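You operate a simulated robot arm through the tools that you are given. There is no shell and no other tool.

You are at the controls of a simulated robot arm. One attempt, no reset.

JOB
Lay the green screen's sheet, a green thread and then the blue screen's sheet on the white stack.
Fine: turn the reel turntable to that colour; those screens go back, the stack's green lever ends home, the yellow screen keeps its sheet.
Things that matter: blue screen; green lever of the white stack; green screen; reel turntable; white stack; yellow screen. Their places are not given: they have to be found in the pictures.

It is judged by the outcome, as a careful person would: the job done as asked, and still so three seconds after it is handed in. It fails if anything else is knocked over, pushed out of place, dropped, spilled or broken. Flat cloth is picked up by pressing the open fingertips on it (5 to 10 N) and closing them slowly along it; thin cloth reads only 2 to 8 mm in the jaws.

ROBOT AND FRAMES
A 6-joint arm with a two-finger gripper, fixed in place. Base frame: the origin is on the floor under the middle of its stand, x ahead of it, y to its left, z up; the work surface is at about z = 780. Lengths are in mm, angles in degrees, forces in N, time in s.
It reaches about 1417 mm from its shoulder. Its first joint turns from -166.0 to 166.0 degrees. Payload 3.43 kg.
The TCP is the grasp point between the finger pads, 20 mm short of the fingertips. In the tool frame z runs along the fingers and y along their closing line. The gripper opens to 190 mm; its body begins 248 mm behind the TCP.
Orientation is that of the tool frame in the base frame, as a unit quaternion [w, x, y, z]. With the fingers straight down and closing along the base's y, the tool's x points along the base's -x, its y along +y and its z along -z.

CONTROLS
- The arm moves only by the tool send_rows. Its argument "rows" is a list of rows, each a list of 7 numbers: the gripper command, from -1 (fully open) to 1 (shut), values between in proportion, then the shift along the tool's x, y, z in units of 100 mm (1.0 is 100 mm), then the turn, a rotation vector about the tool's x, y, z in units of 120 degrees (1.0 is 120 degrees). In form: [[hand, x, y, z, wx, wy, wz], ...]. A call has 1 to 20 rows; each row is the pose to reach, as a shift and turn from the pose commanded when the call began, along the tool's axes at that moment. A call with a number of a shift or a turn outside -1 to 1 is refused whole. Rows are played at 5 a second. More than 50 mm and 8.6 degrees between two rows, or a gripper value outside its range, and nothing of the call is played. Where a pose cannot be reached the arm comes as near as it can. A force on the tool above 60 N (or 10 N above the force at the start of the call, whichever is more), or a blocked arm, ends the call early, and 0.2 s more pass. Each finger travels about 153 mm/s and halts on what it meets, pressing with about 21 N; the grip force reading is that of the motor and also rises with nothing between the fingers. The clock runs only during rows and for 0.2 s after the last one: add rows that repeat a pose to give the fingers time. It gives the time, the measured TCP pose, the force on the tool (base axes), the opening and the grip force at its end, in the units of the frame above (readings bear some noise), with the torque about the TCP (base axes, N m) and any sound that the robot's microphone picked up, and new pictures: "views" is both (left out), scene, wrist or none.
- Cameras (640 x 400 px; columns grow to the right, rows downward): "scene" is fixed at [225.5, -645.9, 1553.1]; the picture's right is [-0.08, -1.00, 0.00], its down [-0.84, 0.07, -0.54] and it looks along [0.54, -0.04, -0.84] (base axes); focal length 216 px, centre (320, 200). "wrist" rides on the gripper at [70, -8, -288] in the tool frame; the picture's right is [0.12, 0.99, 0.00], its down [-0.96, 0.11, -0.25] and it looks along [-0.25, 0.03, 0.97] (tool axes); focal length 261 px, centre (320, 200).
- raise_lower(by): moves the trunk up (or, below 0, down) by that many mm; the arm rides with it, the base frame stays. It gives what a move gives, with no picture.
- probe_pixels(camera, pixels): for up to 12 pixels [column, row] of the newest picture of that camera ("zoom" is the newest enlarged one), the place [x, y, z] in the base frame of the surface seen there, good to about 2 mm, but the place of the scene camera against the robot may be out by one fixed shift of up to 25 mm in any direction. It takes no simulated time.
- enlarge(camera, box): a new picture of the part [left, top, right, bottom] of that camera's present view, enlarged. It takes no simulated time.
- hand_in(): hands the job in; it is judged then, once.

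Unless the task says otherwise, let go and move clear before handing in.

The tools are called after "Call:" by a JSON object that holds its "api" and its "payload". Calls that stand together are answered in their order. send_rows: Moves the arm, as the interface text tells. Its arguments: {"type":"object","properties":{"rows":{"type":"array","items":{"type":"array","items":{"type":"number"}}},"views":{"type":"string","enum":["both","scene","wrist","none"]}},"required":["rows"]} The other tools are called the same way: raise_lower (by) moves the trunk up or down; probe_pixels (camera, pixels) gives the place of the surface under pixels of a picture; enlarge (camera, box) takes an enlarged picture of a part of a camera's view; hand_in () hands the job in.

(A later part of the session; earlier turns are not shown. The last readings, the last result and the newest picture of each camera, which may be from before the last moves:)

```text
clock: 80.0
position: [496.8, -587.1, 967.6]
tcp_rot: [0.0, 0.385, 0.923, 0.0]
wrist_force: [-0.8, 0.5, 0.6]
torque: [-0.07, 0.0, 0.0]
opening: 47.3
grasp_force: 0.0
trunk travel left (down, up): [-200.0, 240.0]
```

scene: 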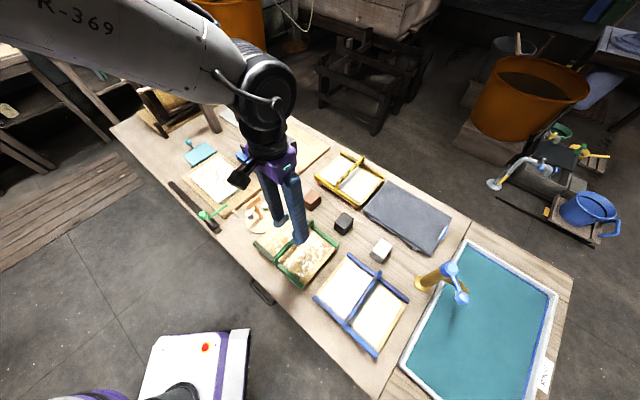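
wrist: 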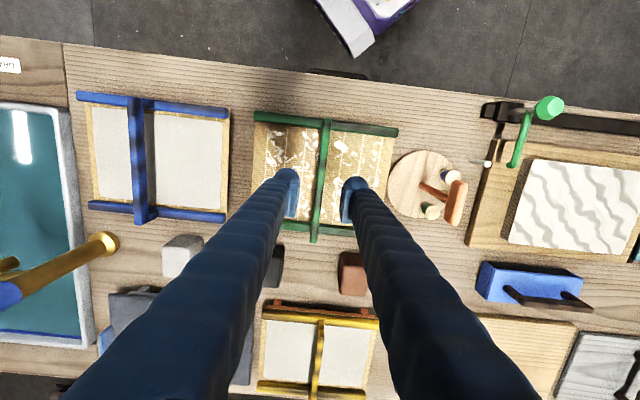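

The green screen is back on its rest. Next is the turntable: I'll rise and move over its orange T handle for a closer look.

Call:
{"api": "send_rows", "payload": {"rows": [[0.5, 0, 0.1, -0.25, 0, 0, 0], [0.5, 0, 0.3, -0.5, 0, 0, 0], [0.5, 0, 0.5, -0.75, 0, 0, 0], [0.5, 0, 0.7, -0.9, 0, 0, 0], [0.5, 0.02, 0.85, -0.9, 0, 0, 0], [0.5, 0.04, 1.0, -0.9, 0, 0, 0], [0.5, 0.04, 1.0, -0.9, 0, 0, 0]], "views": "wrist"}}

Call:
{"api": "probe_pixels", "payload": {"camera": "wrist", "pixels": [[320, 200]]}}

```text
clock: 81.6
position: [567.0, -512.4, 1056.9]
tcp_rot: [0.0, 0.385, 0.923, 0.0]
wrist_force: [-0.4, -0.7, 0.1]
torque: [-0.05, 0.02, -0.01]
opening: 47.2
grasp_force: 0.0
trunk travel left (down, up): [-200.0, 240.0]
```

wrist: 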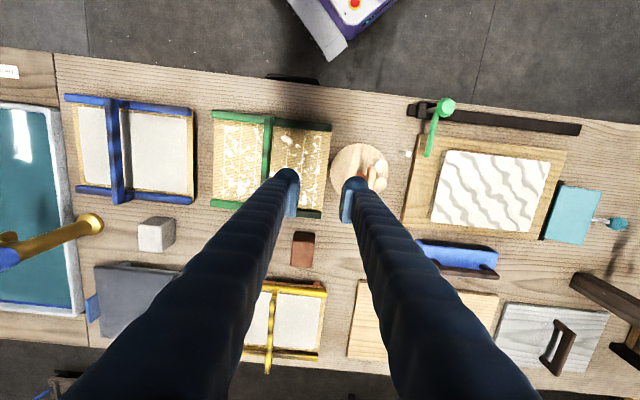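

```text
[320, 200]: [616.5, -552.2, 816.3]
```

Call:
{"api": "probe_pixels", "payload": {"camera": "wrist", "pixels": [[216, 115], [328, 127], [214, 204], [316, 214], [265, 150], [270, 125]]}}

Call:
{"api": "send_rows", "payload": {"rows": [[0.3, 0, 0.2, 0, 0, 0, 0], [0.1, 0, 0.4, 0, 0, 0, 0], [0.0, 0, 0.6, 0, 0, 0, 0], [0.0, 0, 0.75, 0, 0, 0, 0], [0.0, 0.0, 0.88, 0, 0, 0, 0], [0.0, 0.0, 0.88, 0, 0, 0, 0]], "views": "wrist"}}

```text
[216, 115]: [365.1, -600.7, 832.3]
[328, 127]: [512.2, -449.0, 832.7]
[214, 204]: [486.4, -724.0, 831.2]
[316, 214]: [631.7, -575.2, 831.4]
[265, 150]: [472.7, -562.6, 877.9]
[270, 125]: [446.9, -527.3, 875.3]
```

```text
clock: 83.0
position: [628.1, -451.0, 1056.1]
tcp_rot: [0.0, 0.383, 0.924, 0.0]
wrist_force: [0.4, 1.4, 0.0]
torque: [-0.04, 0.03, -0.01]
opening: 95.0
grasp_force: 0.0
trunk travel left (down, up): [-200.0, 240.0]
```

wrist: 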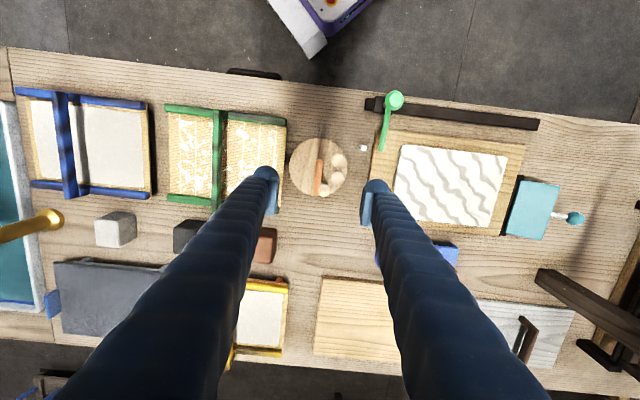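

The green screen is back within about 2 mm of where it started. Now I'll enlarge the turntable, peg and lever arm in this view.

Call:
{"api": "enlarge", "payload": {"camera": "wrist", "box": [270, 80, 430, 220]}}

Call:
{"api": "enlarge", "payload": {"camera": "scene", "box": [180, 180, 300, 250]}}

Call:
{"api": "probe_pixels", "payload": {"camera": "wrist", "pixels": [[320, 165], [319, 178], [318, 190], [340, 161], [337, 176], [324, 190], [362, 148], [292, 168], [318, 140], [346, 170], [383, 146], [393, 101]]}}

```text
2.86 times, centred on (350, 150) of wrist
```

zoom: 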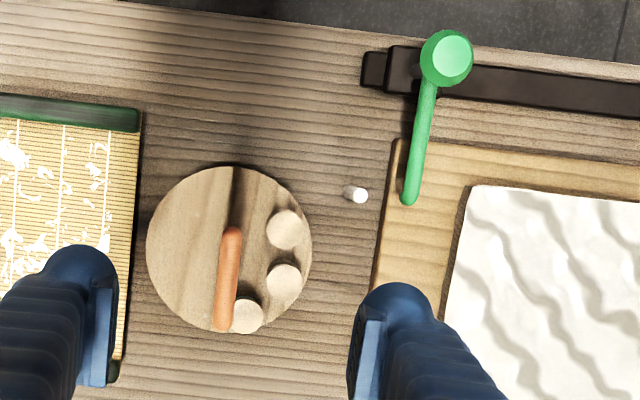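

```text
5.33 times, centred on (240, 215) of scene
```

zoom: 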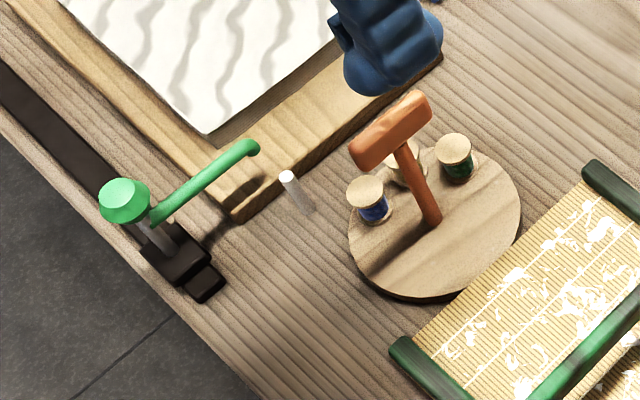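

```text
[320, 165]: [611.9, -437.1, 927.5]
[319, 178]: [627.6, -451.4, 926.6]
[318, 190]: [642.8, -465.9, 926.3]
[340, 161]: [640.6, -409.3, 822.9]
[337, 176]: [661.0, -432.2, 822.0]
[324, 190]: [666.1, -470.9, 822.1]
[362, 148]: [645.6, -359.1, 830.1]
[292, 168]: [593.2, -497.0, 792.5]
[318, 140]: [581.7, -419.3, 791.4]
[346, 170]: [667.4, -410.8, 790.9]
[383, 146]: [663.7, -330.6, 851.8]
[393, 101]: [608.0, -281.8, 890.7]
```

The spools sit at about 75° (blue), 25° (gold) and -25° (green) about the axis at (627.5,-453.5). The peg is at about 79°, so green needs a turn of roughly +100° counter-clockwise seen from above. I'll lower over the T handle.

Call:
{"api": "send_rows", "payload": {"rows": [[0.3, -0.007, -0.01, 0.2, 0, 0, 0], [0.4, -0.014, -0.022, 0.4, 0, 0, 0], [0.5, -0.014, -0.022, 0.6, 0, 0, 0], [0.5, -0.014, -0.022, 0.8, 0, 0, 0], [0.5, -0.014, -0.022, 1.0, 0, 0, 0], [0.5, -0.014, -0.022, 1.0, 0, 0, 0]], "views": "wrist"}}

```text
clock: 84.4
position: [630.1, -451.9, 955.2]
tcp_rot: [0.0, 0.384, 0.923, 0.0]
wrist_force: [-0.8, 0.1, 1.0]
torque: [0.04, 0.01, 0.0]
opening: 47.6
grasp_force: 0.0
trunk travel left (down, up): [-200.0, 240.0]
```

wrist: 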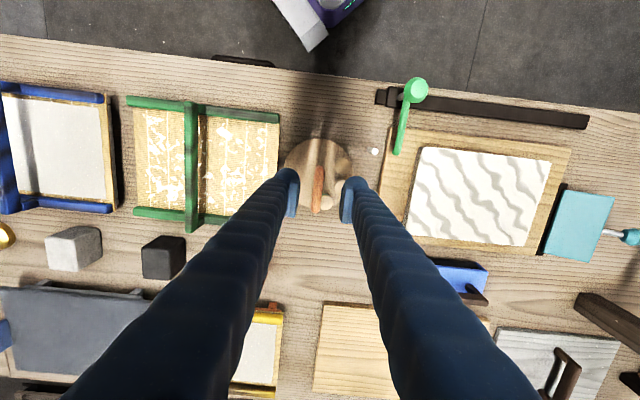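

The T bar is between the fingertips at (318,190). I'll go down 36 mm and close on it.

Call:
{"api": "send_rows", "payload": {"rows": [[0.5, 0.0, 0, 0.15, 0, 0, 0], [0.5, 0.01, -0.01, 0.3, 0, 0, 0], [0.5, 0.01, -0.015, 0.36, 0, 0, 0], [0.6, 0.01, -0.015, 0.36, 0, 0, 0], [0.75, 0.01, -0.015, 0.36, 0, 0, 0], [0.85, 0.01, -0.015, 0.36, 0, 0, 0], [1, 0.01, -0.015, 0.36, 0, 0, 0], [1, 0.01, -0.015, 0.36, 0, 0, 0], [1, 0.01, -0.015, 0.36, 0, 0, 0]], "views": "wrist"}}

```text
clock: 86.4
position: [625.2, -454.9, 920.9]
tcp_rot: [0.0, 0.385, 0.923, 0.0]
wrist_force: [-5.3, -6.0, -2.4]
torque: [-0.12, 0.0, 0.2]
opening: 11.0
grasp_force: 44.4
trunk travel left (down, up): [-200.0, 240.0]
```

wrist: 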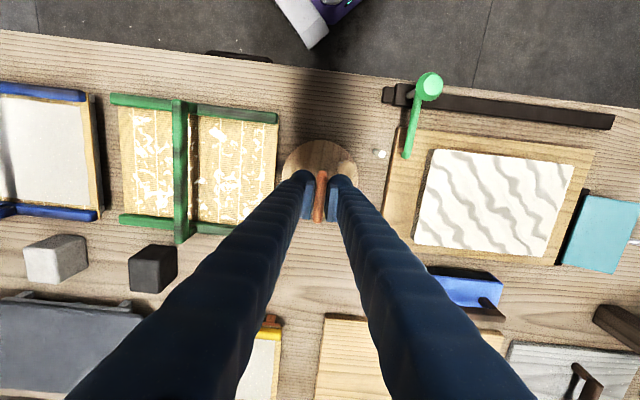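

The T bar is gripped at 11 mm, with an 8 N side force showing I'm a couple of millimetres off its axis. I'll shift 2 mm toward it to relax that.

Call:
{"api": "send_rows", "payload": {"rows": [[1, 0, -0.01, 0, 0, 0, 0], [1, 0, -0.02, 0, 0, 0, 0], [1, 0, -0.02, 0, 0, 0, 0]], "views": "none"}}

```text
clock: 87.2
position: [626.4, -455.3, 921.9]
tcp_rot: [-0.001, 0.384, 0.924, 0.001]
wrist_force: [5.4, 6.7, 3.7]
torque: [0.19, 0.12, 0.26]
opening: 11.0
grasp_force: 44.5
trunk travel left (down, up): [-200.0, 240.0]
```

Call:
{"api": "send_rows", "payload": {"rows": [[1, 0, 0.01, 0, 0, 0, 0], [1, 0, 0.01, 0, 0, 0, -0.03], [1, 0, 0.01, 0, 0, 0, -0.06], [1, 0, 0.01, 0, 0, 0, -0.09], [1, 0, 0.01, 0, 0, 0, -0.12], [1, 0, 0.01, 0, 0, 0, -0.15], [1, 0, 0.01, 0, 0, 0, -0.18], [1, 0, 0.01, 0, 0, 0, -0.2083], [1, 0, 0.01, 0, 0, 0, -0.2083]], "views": "wrist"}}

```text
clock: 89.2
position: [627.0, -453.8, 921.3]
tcp_rot: [0.001, 0.175, 0.985, -0.001]
wrist_force: [2.7, 4.4, 3.8]
torque: [0.1, 0.17, -0.01]
opening: 11.0
grasp_force: 44.7
trunk travel left (down, up): [-200.0, 240.0]
```

wrist: 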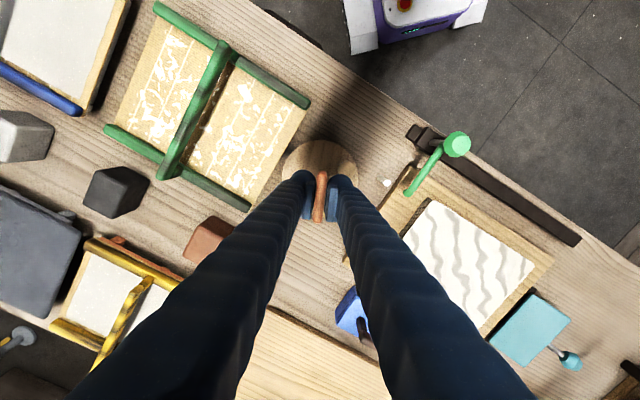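

Call:
{"api": "send_rows", "payload": {"rows": [[1, 0, 0.005, 0, 0, 0, -0.03], [1, 0, 0.005, 0, 0, 0, -0.07], [1, 0, 0.005, 0, 0, 0, -0.11], [1, 0, 0.005, 0, 0, 0, -0.15], [1, 0, 0.005, 0, 0, 0, -0.19], [1, 0, 0.005, 0, 0, 0, -0.23], [1, 0, 0.005, 0, 0, 0, -0.27], [1, 0, 0.005, 0, 0, 0, -0.31], [1, 0, 0.005, 0, 0, 0, -0.34], [1, 0, 0.005, 0, 0, 0, -0.34]], "views": "wrist"}}

```text
clock: 91.4
position: [626.1, -455.6, 921.8]
tcp_rot: [-0.001, -0.178, 0.984, -0.001]
wrist_force: [1.7, -1.7, -1.6]
torque: [0.03, -0.01, -0.04]
opening: 10.9
grasp_force: 44.7
trunk travel left (down, up): [-200.0, 240.0]
```

wrist: 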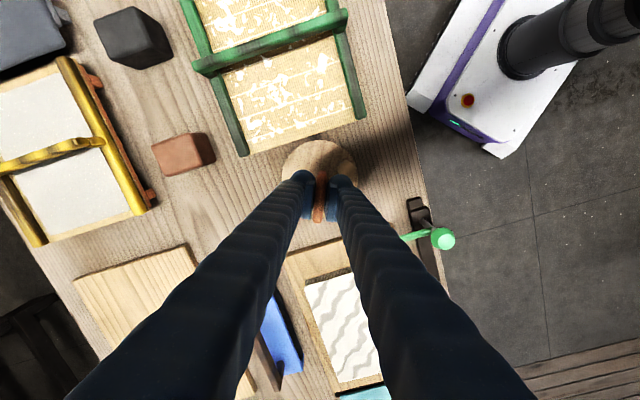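

The handle has turned about 66° so far and moves freely. I'll turn the remaining 35° to bring the green spool toward the peg.

Call:
{"api": "send_rows", "payload": {"rows": [[1, 0, 0, 0, 0, 0, -0.03], [1, 0, 0, 0, 0, 0, -0.07], [1, 0, 0, 0, 0, 0, -0.11], [1, 0, 0, 0, 0, 0, -0.15], [1, 0, 0, 0, 0, 0, -0.19], [1, 0, 0, 0, 0, 0, -0.23], [1, 0, 0, 0, 0, 0, -0.265], [1, 0, 0, 0, 0, 0, -0.29], [1, 0, 0, 0, 0, 0, -0.29]], "views": "both"}}

```text
clock: 93.4
position: [627.3, -455.8, 921.2]
tcp_rot: [0.0, -0.465, 0.886, -0.001]
wrist_force: [1.3, -14.3, 3.9]
torque: [-0.06, -0.06, -0.26]
opening: 11.1
grasp_force: 44.7
trunk travel left (down, up): [-200.0, 240.0]
```

scene: 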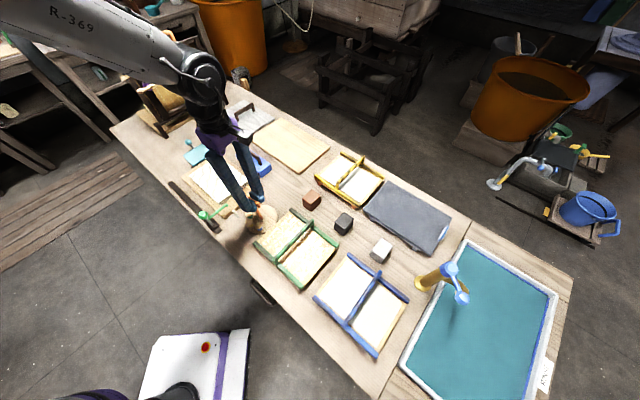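
wrist: 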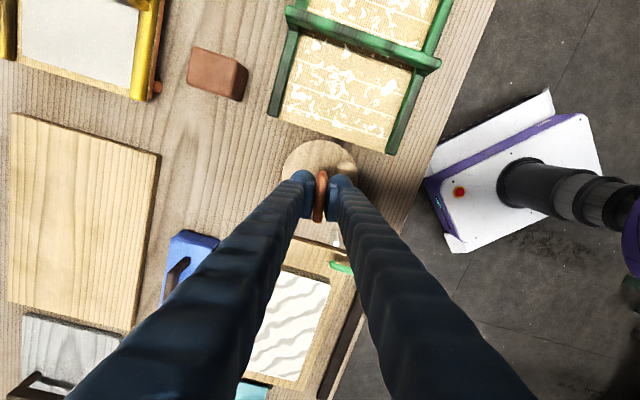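

Call:
{"api": "enlarge", "payload": {"camera": "scene", "box": [190, 180, 310, 255]}}

Call:
{"api": "enlarge", "payload": {"camera": "wrist", "box": [260, 120, 380, 280]}}

```text
5.33 times, centred on (250, 218) of scene
```

zoom: 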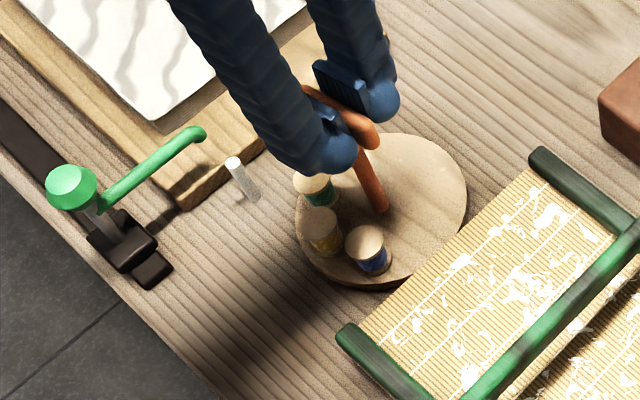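

```text
2.50 times, centred on (320, 200) of wrist
```

zoom: 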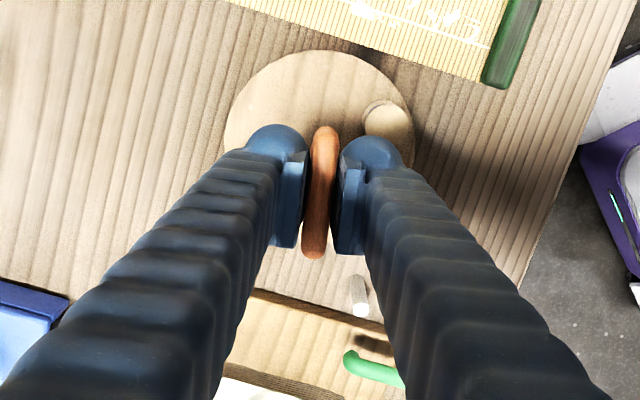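

The green spool, at zoom (313,195), now sits next to the peg just where the blue one was before. I'll relax the side load, open the fingers gently and rise to check.

Call:
{"api": "send_rows", "payload": {"rows": [[1, 0.01, -0.01, 0, 0, 0, 0], [1, 0.01, -0.01, 0, 0, 0, 0], [0.85, 0.01, -0.01, 0, 0, 0, 0], [0.75, 0.01, -0.01, 0, 0, 0, 0], [0.6, 0.01, -0.01, 0, 0, 0, 0], [0.5, 0.01, -0.01, 0, 0, 0, 0], [0.5, 0.01, -0.01, 0, 0, 0, 0], [0.5, 0.01, -0.01, -0.2, 0, 0, 0], [0.5, 0.01, -0.01, -0.45, 0, 0, 0], [0.5, 0.01, -0.01, -0.7, 0, 0, 0], [0.5, 0.01, -0.01, -1.0, 0, 0, 0], [0.5, 0.01, -0.01, -1.0, 0, 0, 0]], "views": "both"}}

```text
clock: 96.0
position: [626.1, -457.4, 1021.1]
tcp_rot: [-0.001, -0.465, 0.885, 0.0]
wrist_force: [-0.4, 0.5, 0.7]
torque: [-0.02, 0.0, 0.02]
opening: 47.3
grasp_force: 0.2
trunk travel left (down, up): [-200.0, 240.0]
```

scene: 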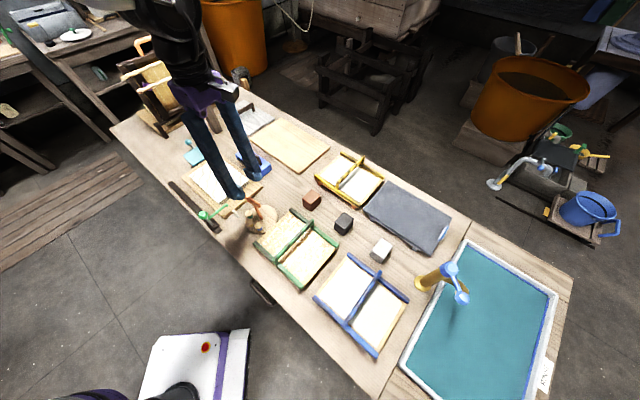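
wrist: 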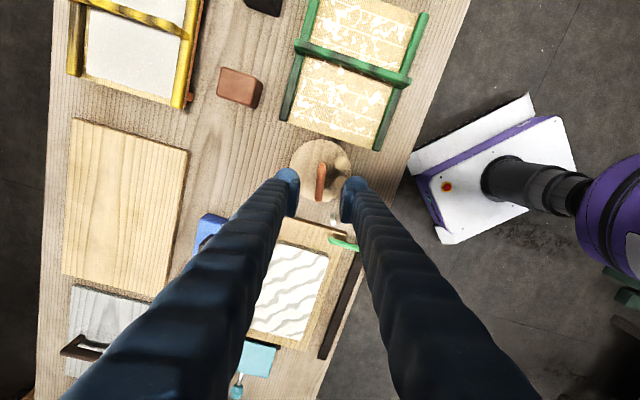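

Call:
{"api": "enlarge", "payload": {"camera": "scene", "box": [190, 180, 310, 255]}}

Call:
{"api": "enlarge", "payload": {"camera": "wrist", "box": [270, 120, 390, 270]}}

```text
5.33 times, centred on (250, 218) of scene
```

zoom: 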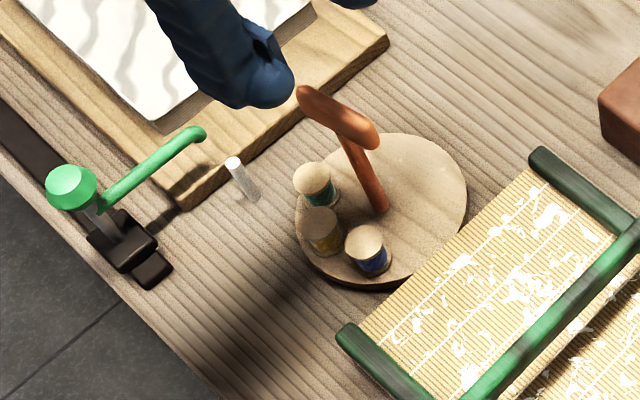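

```text
2.67 times, centred on (330, 195) of wrist
```

zoom: 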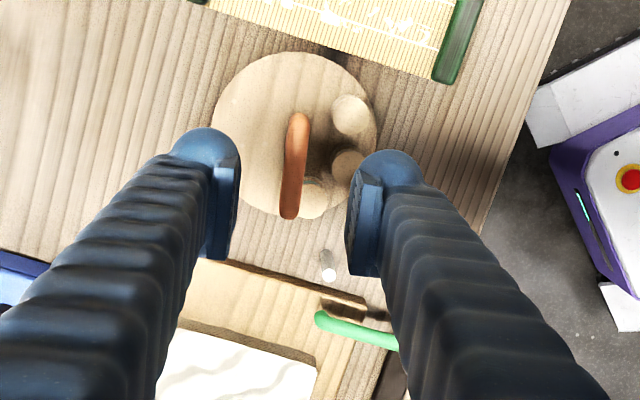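

Call:
{"api": "probe_pixels", "payload": {"camera": "zoom", "pixels": [[349, 112], [347, 163], [312, 200], [327, 255], [296, 165], [290, 210], [297, 120]]}}

Call:
{"api": "probe_pixels", "payload": {"camera": "scene", "pixels": [[249, 212], [250, 221], [258, 225], [234, 211]]}}

```text
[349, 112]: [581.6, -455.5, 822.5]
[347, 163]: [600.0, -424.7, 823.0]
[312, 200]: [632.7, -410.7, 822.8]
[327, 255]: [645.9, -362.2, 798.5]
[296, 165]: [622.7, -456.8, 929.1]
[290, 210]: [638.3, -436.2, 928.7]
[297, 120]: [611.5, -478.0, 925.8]
```

```text
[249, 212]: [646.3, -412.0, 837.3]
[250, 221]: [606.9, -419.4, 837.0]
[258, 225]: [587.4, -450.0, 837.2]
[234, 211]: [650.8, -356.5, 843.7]
```

The turntable now has green at about 78°, in line with the peg at about 79°. Next is the lever: I'll move over its green knob near (607,-280), turning the hand back so the fingers close along the rail.

Call:
{"api": "send_rows", "payload": {"rows": [[0.5, -0.05, 0.04, -0.1, 0, 0, 0.06], [0.5, -0.1, 0.08, -0.2, 0, 0, 0.12], [0.5, -0.15, 0.12, -0.3, 0, 0, 0.18], [0.5, -0.2, 0.16, -0.3, 0, 0, 0.24], [0.5, -0.25, 0.2, -0.3, 0, 0, 0.3], [0.5, -0.3, 0.25, -0.3, 0, 0, 0.36], [0.5, -0.35, 0.3, -0.3, 0, 0, 0.42], [0.5, -0.4, 0.35, -0.3, 0, 0, 0.48], [0.5, -0.45, 0.4, -0.3, 0, 0, 0.54], [0.5, -0.5, 0.45, -0.3, 0, 0, 0.6], [0.5, -0.55, 0.5, -0.3, 0, 0, 0.66], [0.5, -0.6, 0.55, -0.3, 0, 0, 0.72], [0.5, -0.65, 0.6, -0.3, 0, 0, 0.78], [0.5, -0.7, 0.65, -0.3, 0, 0, 0.84], [0.5, -0.7, 0.65, -0.3, 0, 0, 0.84]], "views": "wrist"}}

```text
clock: 99.2
position: [612.0, -362.1, 1051.3]
tcp_rot: [0.0, 0.387, 0.922, 0.0]
wrist_force: [0.2, 0.3, -0.1]
torque: [-0.04, 0.02, -0.04]
opening: 47.2
grasp_force: 0.0
trunk travel left (down, up): [-200.0, 240.0]
```

wrist: 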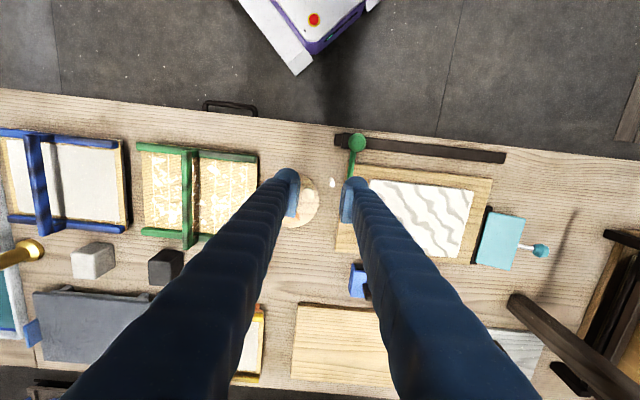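

Call:
{"api": "probe_pixels", "payload": {"camera": "wrist", "pixels": [[357, 141], [352, 141], [362, 142], [357, 148], [338, 140], [503, 157], [365, 145], [420, 149], [350, 176], [332, 183]]}}

Call:
{"api": "enlarge", "payload": {"camera": "wrist", "box": [310, 110, 520, 210]}}

```text
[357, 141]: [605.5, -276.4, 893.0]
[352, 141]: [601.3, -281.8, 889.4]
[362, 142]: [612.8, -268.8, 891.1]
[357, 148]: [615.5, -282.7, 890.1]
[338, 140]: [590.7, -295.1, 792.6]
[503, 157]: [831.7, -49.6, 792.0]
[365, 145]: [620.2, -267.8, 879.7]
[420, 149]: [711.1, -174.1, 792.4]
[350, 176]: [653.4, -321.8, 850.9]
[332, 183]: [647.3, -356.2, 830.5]
```

```text
3.05 times, centred on (415, 160) of wrist
```

zoom: 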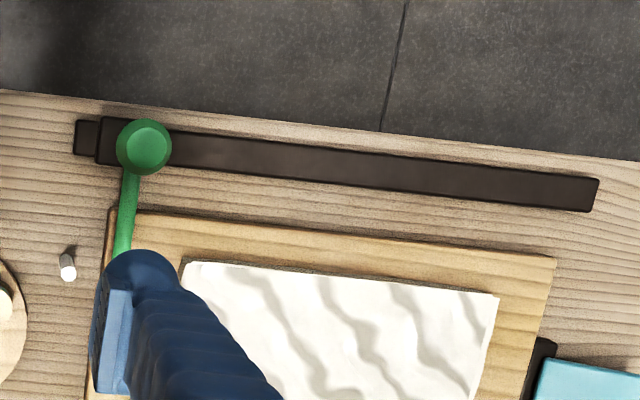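

The knob is centred at about (607,-278,892) and about 30 mm wide. The rail runs from (591,-295) to (832,-50), so there is roughly 300 mm of travel. I'll move over the knob with the fingers 70 mm open.

Call:
{"api": "send_rows", "payload": {"rows": [[0.26, 0.16, 0.14, 0.1, 0, 0, 0], [0.26, 0.32, 0.28, 0.2, 0, 0, 0], [0.26, 0.48, 0.42, 0.4, 0, 0, 0], [0.26, 0.634, 0.552, 0.6, 0, 0, 0], [0.26, 0.634, 0.552, 0.8, 0, 0, 0], [0.26, 0.634, 0.552, 1.0, 0, 0, 0], [0.26, 0.634, 0.552, 1.0, 0, 0, 0]], "views": "both"}}

```text
clock: 100.8
position: [605.6, -277.7, 948.4]
tcp_rot: [0.001, 0.386, 0.922, 0.0]
wrist_force: [0.0, 0.0, 0.2]
torque: [0.02, 0.02, 0.0]
opening: 70.4
grasp_force: 0.0
trunk travel left (down, up): [-200.0, 240.0]
```

scene: 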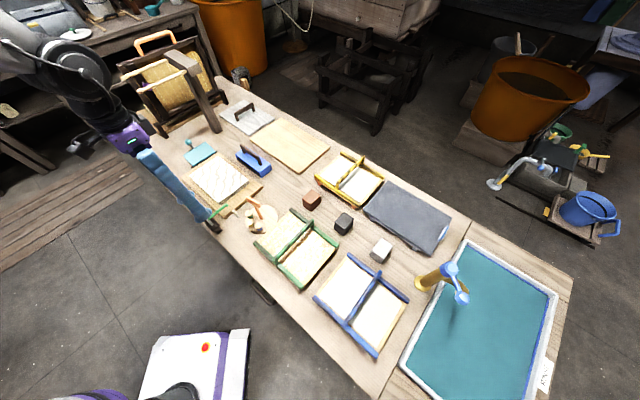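
wrist: 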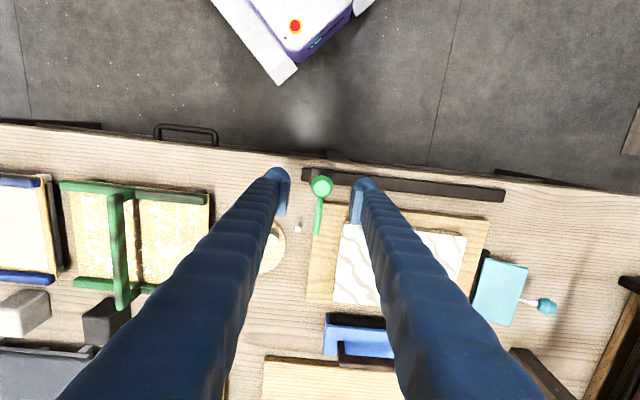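

The knob at (321,186) is right under the grasp point. I'll lower to z≈882 and close on it.

Call:
{"api": "send_rows", "payload": {"rows": [[0.26, 0, 0, 0.2, 0, 0, 0], [0.26, 0, 0, 0.4, 0, 0, 0], [0.26, 0, 0, 0.55, 0, 0, 0], [0.26, 0, 0, 0.66, 0, 0, 0], [0.4, 0, 0, 0.66, 0, 0, 0], [0.55, 0, 0, 0.66, 0, 0, 0], [0.65, 0, 0, 0.66, 0, 0, 0], [0.75, 0, 0, 0.66, 0, 0, 0], [0.75, 0, 0, 0.66, 0, 0, 0]], "views": "wrist"}}

```text
clock: 102.8
position: [610.2, -277.0, 884.2]
tcp_rot: [0.0, 0.386, 0.923, 0.0]
wrist_force: [14.4, 19.8, -2.0]
torque: [0.26, -0.06, -0.02]
opening: 30.4
grasp_force: 45.5
trunk travel left (down, up): [-200.0, 240.0]
```

wrist: 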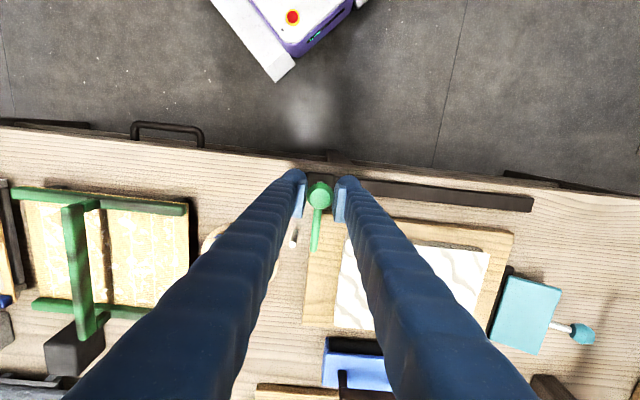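

The knob is gripped at 30 mm and pushes back along the rail, because the carriage sits against its home stop. I'll slide it slowly along the rail and watch the force.

Call:
{"api": "send_rows", "payload": {"rows": [[1, 0, 0.03, 0, 0, 0, 0], [1, 0.001, 0.06, 0, 0, 0, 0], [1, 0.002, 0.1, 0, 0, 0, 0], [1, 0.003, 0.15, 0, 0, 0, 0], [1, 0.004, 0.2, 0, 0, 0, 0], [1, 0.004, 0.2, 0, 0, 0, 0]], "views": "both"}}

```text
clock: 104.2
position: [620.5, -265.2, 883.6]
tcp_rot: [-0.001, 0.387, 0.922, 0.0]
wrist_force: [0.8, 1.0, -3.8]
torque: [0.09, 0.1, 0.03]
opening: 30.5
grasp_force: 45.2
trunk travel left (down, up): [-200.0, 240.0]
```

scene: 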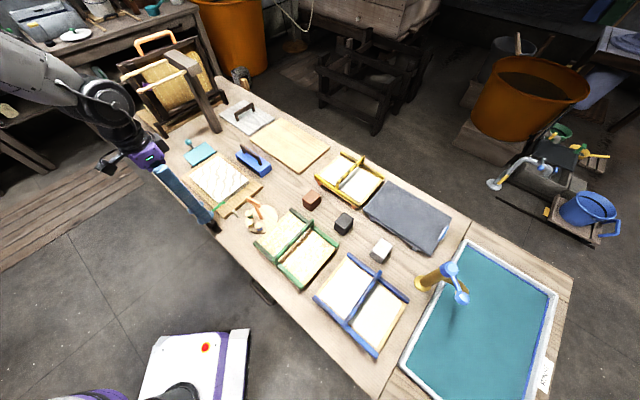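
wrist: 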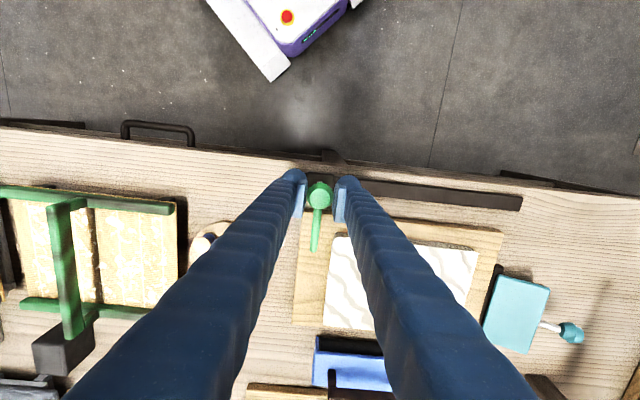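

Call:
{"api": "enlarge", "payload": {"camera": "wrist", "box": [200, 160, 340, 280]}}

Call:
{"api": "enlarge", "payload": {"camera": "scene", "box": [180, 160, 290, 245]}}

```text
3.33 times, centred on (270, 220) of wrist
```

zoom: 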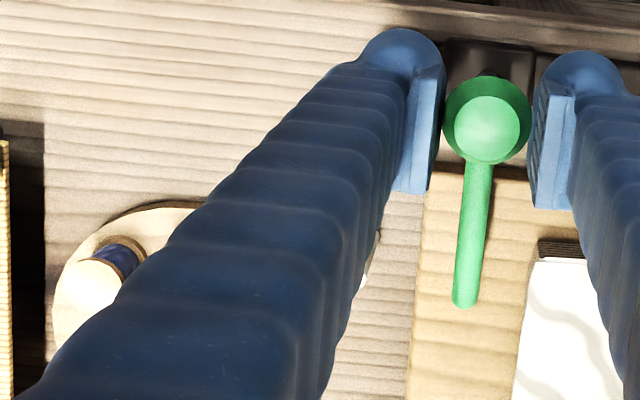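

```text
4.71 times, centred on (235, 202) of scene
```

zoom: 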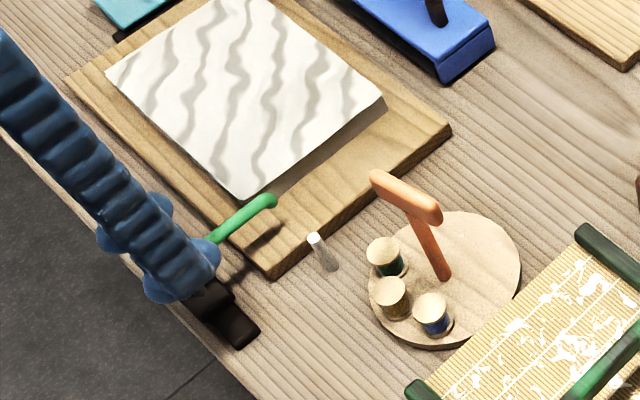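

It slides freely and I see no thread yet. I'll continue along the rail to carry the arm across the stack.

Call:
{"api": "send_rows", "payload": {"rows": [[1, 0.003, 0.15, 0, 0, 0, 0], [1, 0.006, 0.3, 0, 0, 0, 0], [1, 0.009, 0.45, 0, 0, 0, 0], [1, 0.011, 0.6, 0, 0, 0, 0], [1, 0.014, 0.75, 0, 0, 0, 0], [1, 0.017, 0.9, 0, 0, 0, 0], [1, 0.0185, 1.0, 0, 0, 0, 0], [1, 0.0185, 1.0, 0, 0, 0, 0]], "views": "both"}}

```text
clock: 106.0
position: [692.5, -192.1, 884.2]
tcp_rot: [-0.001, 0.387, 0.922, 0.001]
wrist_force: [8.2, -7.4, -15.5]
torque: [0.02, -0.02, -0.08]
opening: 30.5
grasp_force: 44.6
trunk travel left (down, up): [-200.0, 240.0]
```

scene: 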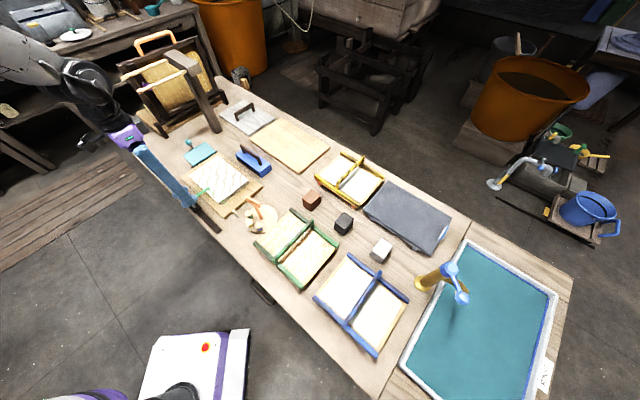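
wrist: 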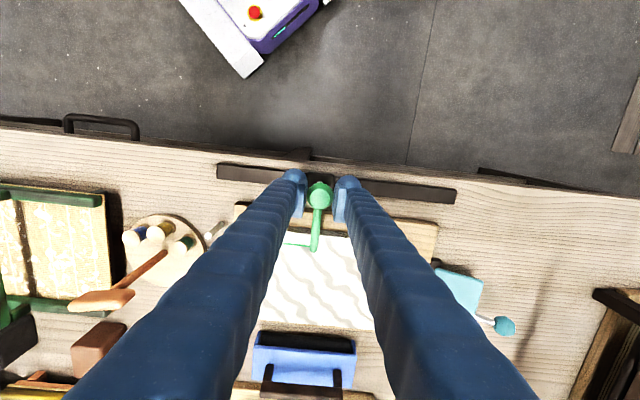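

A green line now shows at (295,245), running from the arm's tip back across the stack. The force says I'm drifting about 1 mm sideways and upward, so I'll look and then correct.

Call:
{"api": "enlarge", "payload": {"camera": "wrist", "box": [190, 190, 350, 290]}}

Call:
{"api": "enlarge", "payload": {"camera": "scene", "box": [170, 150, 290, 240]}}

Call:
{"api": "send_rows", "payload": {"rows": [[1, -0.012, 0.03, 0.012, 0, 0, 0], [1, -0.012, 0.1, 0.012, 0, 0, 0], [1, -0.012, 0.2, 0.012, 0, 0, 0], [1, -0.012, 0.2, 0.012, 0, 0, 0]], "views": "none"}}

```text
4.00 times, centred on (270, 240) of wrist
```

zoom: 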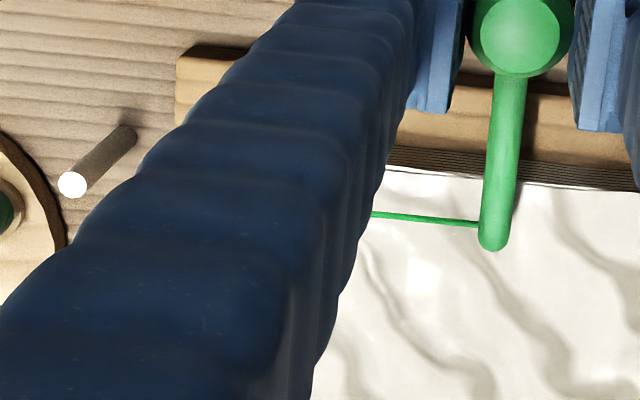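

```text
4.44 times, centred on (230, 195) of scene
```

zoom: 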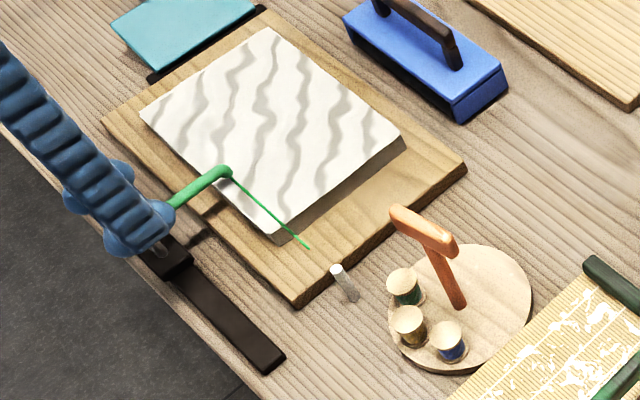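

```text
clock: 107.0
position: [705.7, -178.9, 884.6]
tcp_rot: [0.0, 0.387, 0.922, -0.001]
wrist_force: [2.1, -2.6, 8.9]
torque: [0.15, 0.21, 0.01]
opening: 30.7
grasp_force: 45.3
trunk travel left (down, up): [-200.0, 240.0]
```

The green thread is being laid along the stack's near edge. I'll carry on to the far end of the rail.

Call:
{"api": "send_rows", "payload": {"rows": [[1, 0.0, 0.15, -0.004, 0, 0, 0], [1, 0.002, 0.3, -0.004, 0, 0, 0], [1, 0.004, 0.45, -0.004, 0, 0, 0], [1, 0.005, 0.6, -0.004, 0, 0, 0], [1, 0.006, 0.75, -0.004, 0, 0, 0], [1, 0.007, 0.9, -0.004, 0, 0, 0], [1, 0.008, 1.0, -0.004, 0, 0, 0], [1, 0.008, 1.0, -0.004, 0, 0, 0]], "views": "both"}}

```text
clock: 108.8
position: [775.7, -108.8, 884.4]
tcp_rot: [0.001, 0.385, 0.923, -0.001]
wrist_force: [10.0, -8.2, 7.2]
torque: [-0.36, -0.43, 0.06]
opening: 30.4
grasp_force: 45.7
trunk travel left (down, up): [-200.0, 240.0]
```

scene: 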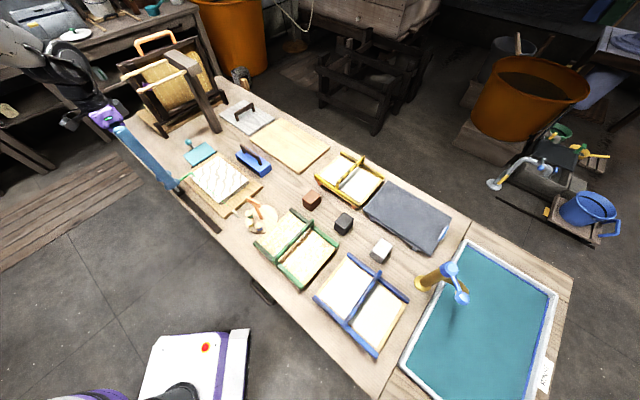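
wrist: 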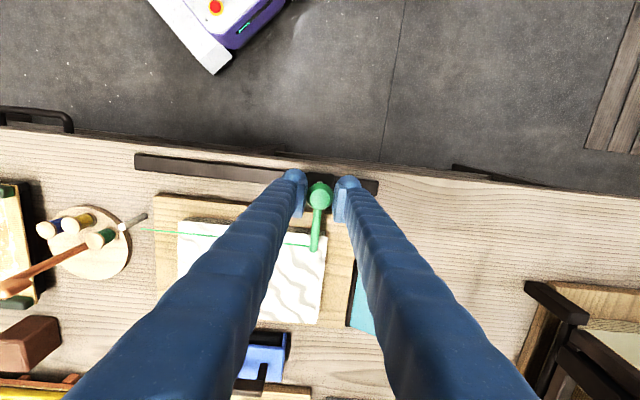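

The thread now spans from the peg side at (150,232) over the stack to the arm's tip at (315,245). I'll correct the small side load and go the last 50 mm past the stack's far edge to the rail's end.

Call:
{"api": "send_rows", "payload": {"rows": [[1, -0.01, 0.05, -0.008, 0, 0, 0], [1, -0.011, 0.15, -0.008, 0, 0, 0], [1, -0.011, 0.25, -0.008, 0, 0, 0], [1, -0.01, 0.35, -0.008, 0, 0, 0], [1, -0.01, 0.42, -0.008, 0, 0, 0], [1, -0.01, 0.47, -0.008, 0, 0, 0], [1, -0.01, 0.5, -0.008, 0, 0, 0], [1, -0.01, 0.5, -0.008, 0, 0, 0]], "views": "both"}}

```text
clock: 110.8
position: [808.3, -78.8, 881.9]
tcp_rot: [-0.005, 0.387, 0.922, -0.002]
wrist_force: [-8.6, -8.2, 0.7]
torque: [-0.81, -0.31, 0.12]
opening: 30.6
grasp_force: 44.6
trunk travel left (down, up): [-200.0, 240.0]
stopped in row 8: the force on the tool passed its limit at 61 N (the readings are from after the stop); the commanded pose is now the measured one
```

scene: 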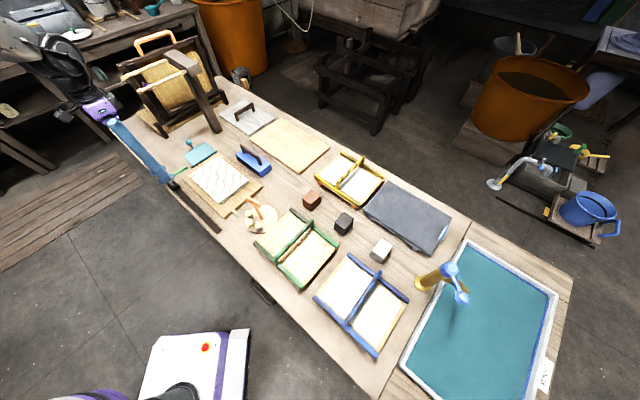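
wrist: 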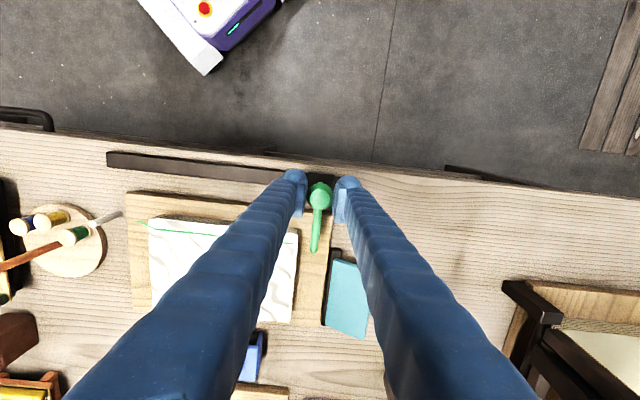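

The carriage reached its end stop, and the force limit stopped the call. I'll check the thread before returning.

Call:
{"api": "enlarge", "payload": {"camera": "wrist", "box": [90, 180, 350, 340]}}

Call:
{"api": "enlarge", "payload": {"camera": "scene", "box": [160, 130, 290, 240]}}

```text
2.46 times, centred on (220, 260) of wrist
```

zoom: 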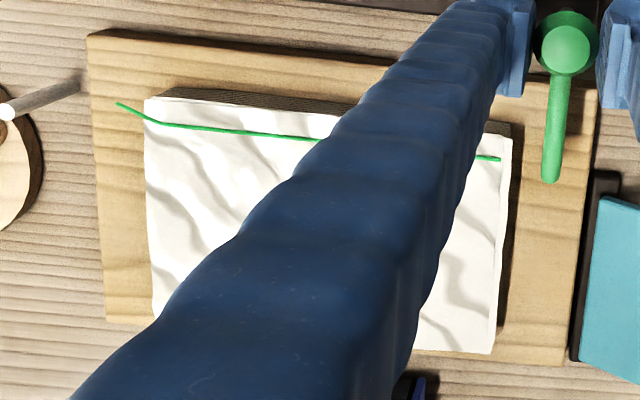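

```text
3.64 times, centred on (225, 185) of scene
```

zoom: 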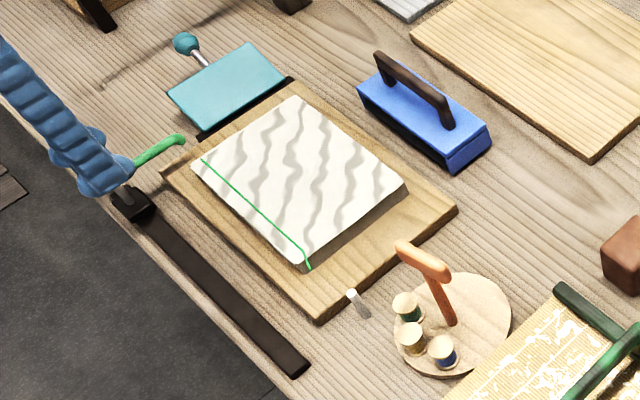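

The thread lies along the near edge of the stack with a short tail, as it should. I'll slide the lever back home in steps.

Call:
{"api": "send_rows", "payload": {"rows": [[1, 0.0, -0.05, 0, 0, 0, 0], [1, -0.002, -0.2, 0, 0, 0, 0], [1, -0.003, -0.35, 0, 0, 0, 0], [1, -0.005, -0.5, 0, 0, 0, 0], [1, -0.007, -0.65, 0, 0, 0, 0], [1, -0.008, -0.8, 0, 0, 0, 0], [1, -0.009, -0.9, 0, 0, 0, 0], [1, -0.01, -1.0, 0, 0, 0, 0]], "views": "wrist"}}

```text
clock: 112.6
position: [739.2, -146.3, 883.5]
tcp_rot: [-0.003, 0.387, 0.922, -0.003]
wrist_force: [0.3, -0.2, 7.1]
torque: [0.13, -0.15, -0.03]
opening: 30.4
grasp_force: 45.1
trunk travel left (down, up): [-200.0, 240.0]
```

wrist: 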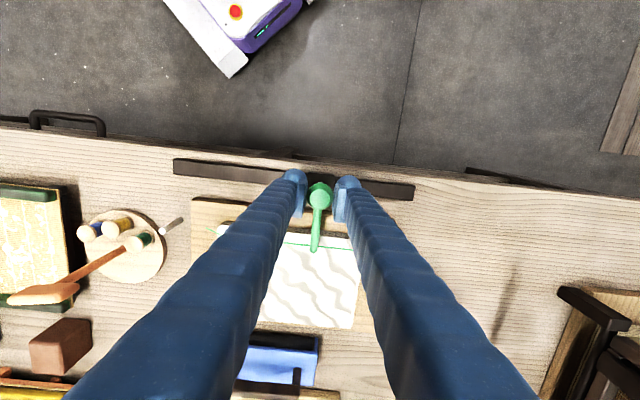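

Call:
{"api": "send_rows", "payload": {"rows": [[1, -0.001, -0.15, 0, 0, 0, 0], [1, -0.003, -0.3, 0, 0, 0, 0], [1, -0.004, -0.45, 0, 0, 0, 0], [1, -0.005, -0.6, 0, 0, 0, 0], [1, -0.007, -0.75, 0, 0, 0, 0], [1, -0.008, -0.9, 0, 0, 0, 0], [1, -0.01, -1.0, 0, 0, 0, 0]], "views": "none"}}

Call:
{"api": "send_rows", "payload": {"rows": [[1, -0.001, -0.15, 0, 0, 0, 0], [1, -0.003, -0.3, 0, 0, 0, 0], [1, -0.005, -0.45, 0, 0, 0, 0], [1, -0.006, -0.6, 0, 0, 0, 0], [1, -0.007, -0.7, 0, 0, 0, 0], [1, -0.007, -0.7, 0, 0, 0, 0]], "views": "wrist"}}

```text
clock: 114.2
position: [666.2, -218.1, 883.8]
tcp_rot: [-0.005, 0.388, 0.922, -0.002]
wrist_force: [3.7, -3.8, -18.3]
torque: [0.38, 0.16, -0.09]
opening: 30.5
grasp_force: 44.7
trunk travel left (down, up): [-200.0, 240.0]
```

```text
clock: 115.6
position: [618.0, -266.9, 882.5]
tcp_rot: [-0.005, 0.385, 0.923, -0.002]
wrist_force: [-8.4, 6.3, -31.5]
torque: [0.16, 0.16, 0.02]
opening: 30.4
grasp_force: 45.2
trunk travel left (down, up): [-200.0, 240.0]
```

wrist: 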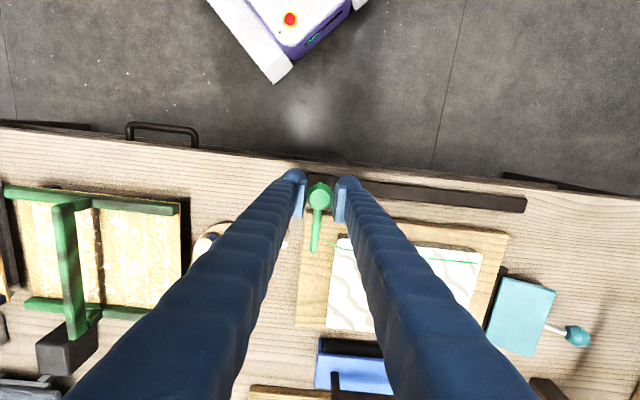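

The lever is about 12 mm from home, and the hand has crept up a little (the pull is 31 N downward). I'll lower 3 mm and ease it to the home stop.

Call:
{"api": "send_rows", "payload": {"rows": [[1, 0.003, -0.01, 0.02, 0, 0, 0], [1, 0.003, -0.05, 0.035, 0, 0, 0], [1, 0.003, -0.09, 0.035, 0, 0, 0], [1, 0.003, -0.12, 0.035, 0, 0, 0], [1, 0.003, -0.14, 0.035, 0, 0, 0], [1, 0.003, -0.14, 0.035, 0, 0, 0]], "views": "wrist"}}

```text
clock: 117.0
position: [607.9, -276.2, 882.8]
tcp_rot: [-0.003, 0.386, 0.923, -0.003]
wrist_force: [0.0, 7.6, 19.1]
torque: [0.03, -0.02, 0.02]
opening: 30.3
grasp_force: 45.0
trunk travel left (down, up): [-200.0, 240.0]
```

wrist: 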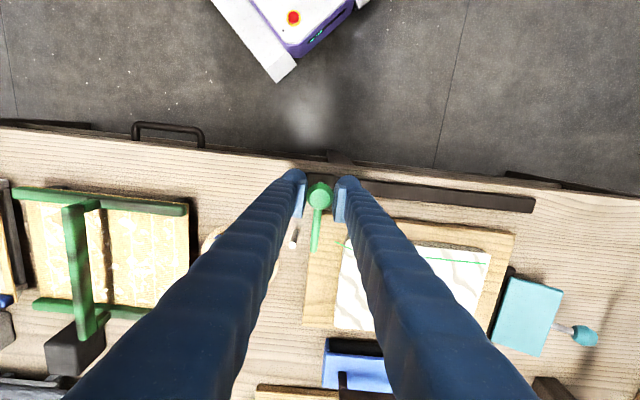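

The picture matches the first one at home (rail end at (533,203), knob at (319,196)), and about 5 N is pushing back from the stop. I'll release the knob and rise.

Call:
{"api": "send_rows", "payload": {"rows": [[1, 0, -0.005, -0.012, 0, 0, 0], [0.65, 0, -0.005, -0.012, 0, 0, 0], [0.5, 0, -0.0, -0.012, 0, 0, 0], [0.3, 0, 0, -0.012, 0, 0, 0], [0.26, 0, 0, -0.012, 0, 0, 0], [0.26, 0, 0, -0.15, 0, 0, 0], [0.26, 0, 0, -0.4, 0, 0, 0], [0.26, 0, 0, -0.7, 0, 0, 0], [0.26, 0, 0, -1.0, 0, 0, 0], [0.26, 0, 0, -1.0, 0, 0, 0]], "views": "both"}}

```text
clock: 119.2
position: [608.7, -275.7, 979.7]
tcp_rot: [-0.004, 0.387, 0.922, -0.002]
wrist_force: [-0.7, 0.3, -0.4]
torque: [-0.01, -0.02, 0.02]
opening: 70.4
grasp_force: 0.0
trunk travel left (down, up): [-200.0, 240.0]
```

scene: 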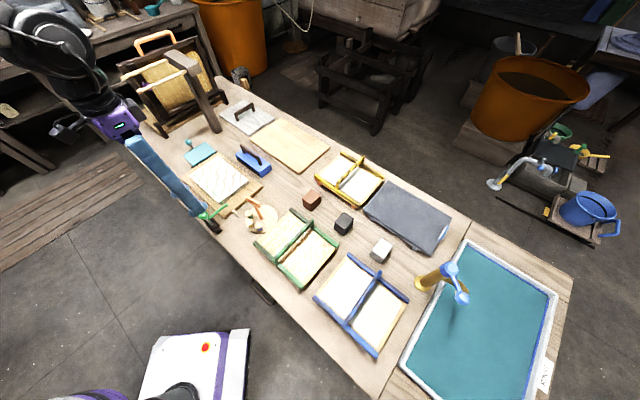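
wrist: 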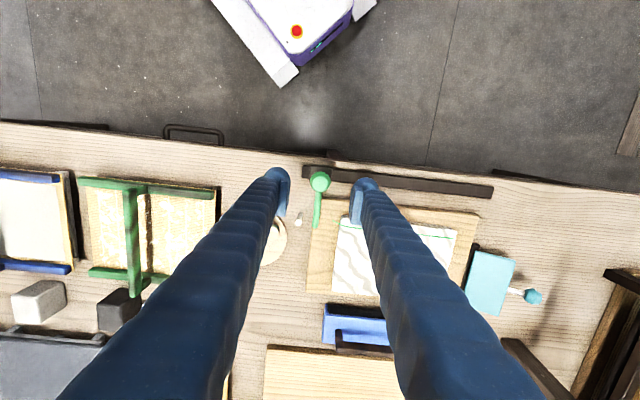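

Call:
{"api": "enlarge", "payload": {"camera": "wrist", "box": [260, 130, 500, 310]}}

Call:
{"api": "enlarge", "payload": {"camera": "scene", "box": [160, 130, 290, 240]}}

Call:
{"api": "probe_pixels", "payload": {"camera": "wrist", "pixels": [[319, 181], [313, 181], [326, 181], [305, 172], [490, 190], [317, 220]]}}

```text
2.22 times, centred on (380, 220) of wrist
```

zoom: 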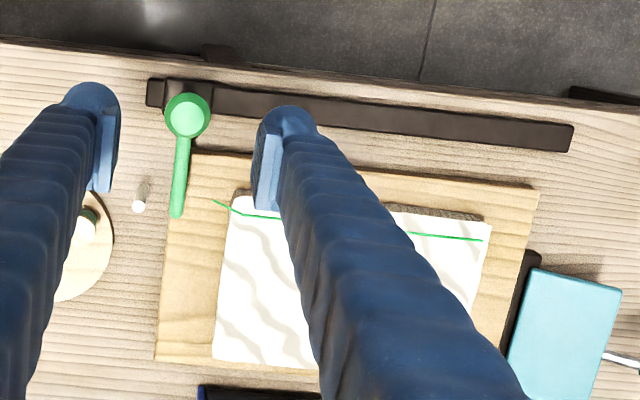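

```text
3.64 times, centred on (225, 185) of scene
```

zoom: 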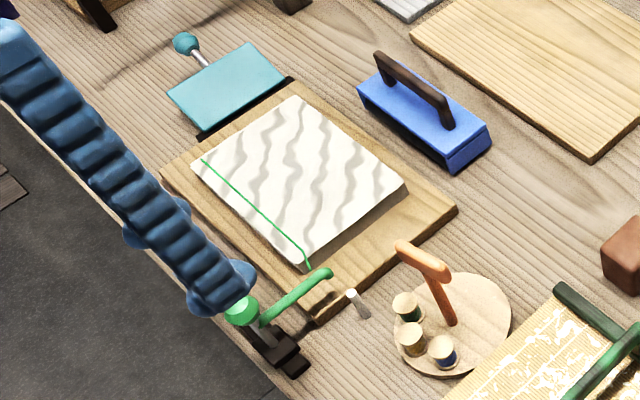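

```text
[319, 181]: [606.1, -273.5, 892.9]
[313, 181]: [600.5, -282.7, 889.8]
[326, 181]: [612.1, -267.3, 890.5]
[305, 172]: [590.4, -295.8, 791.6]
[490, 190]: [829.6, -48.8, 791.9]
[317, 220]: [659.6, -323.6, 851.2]
```

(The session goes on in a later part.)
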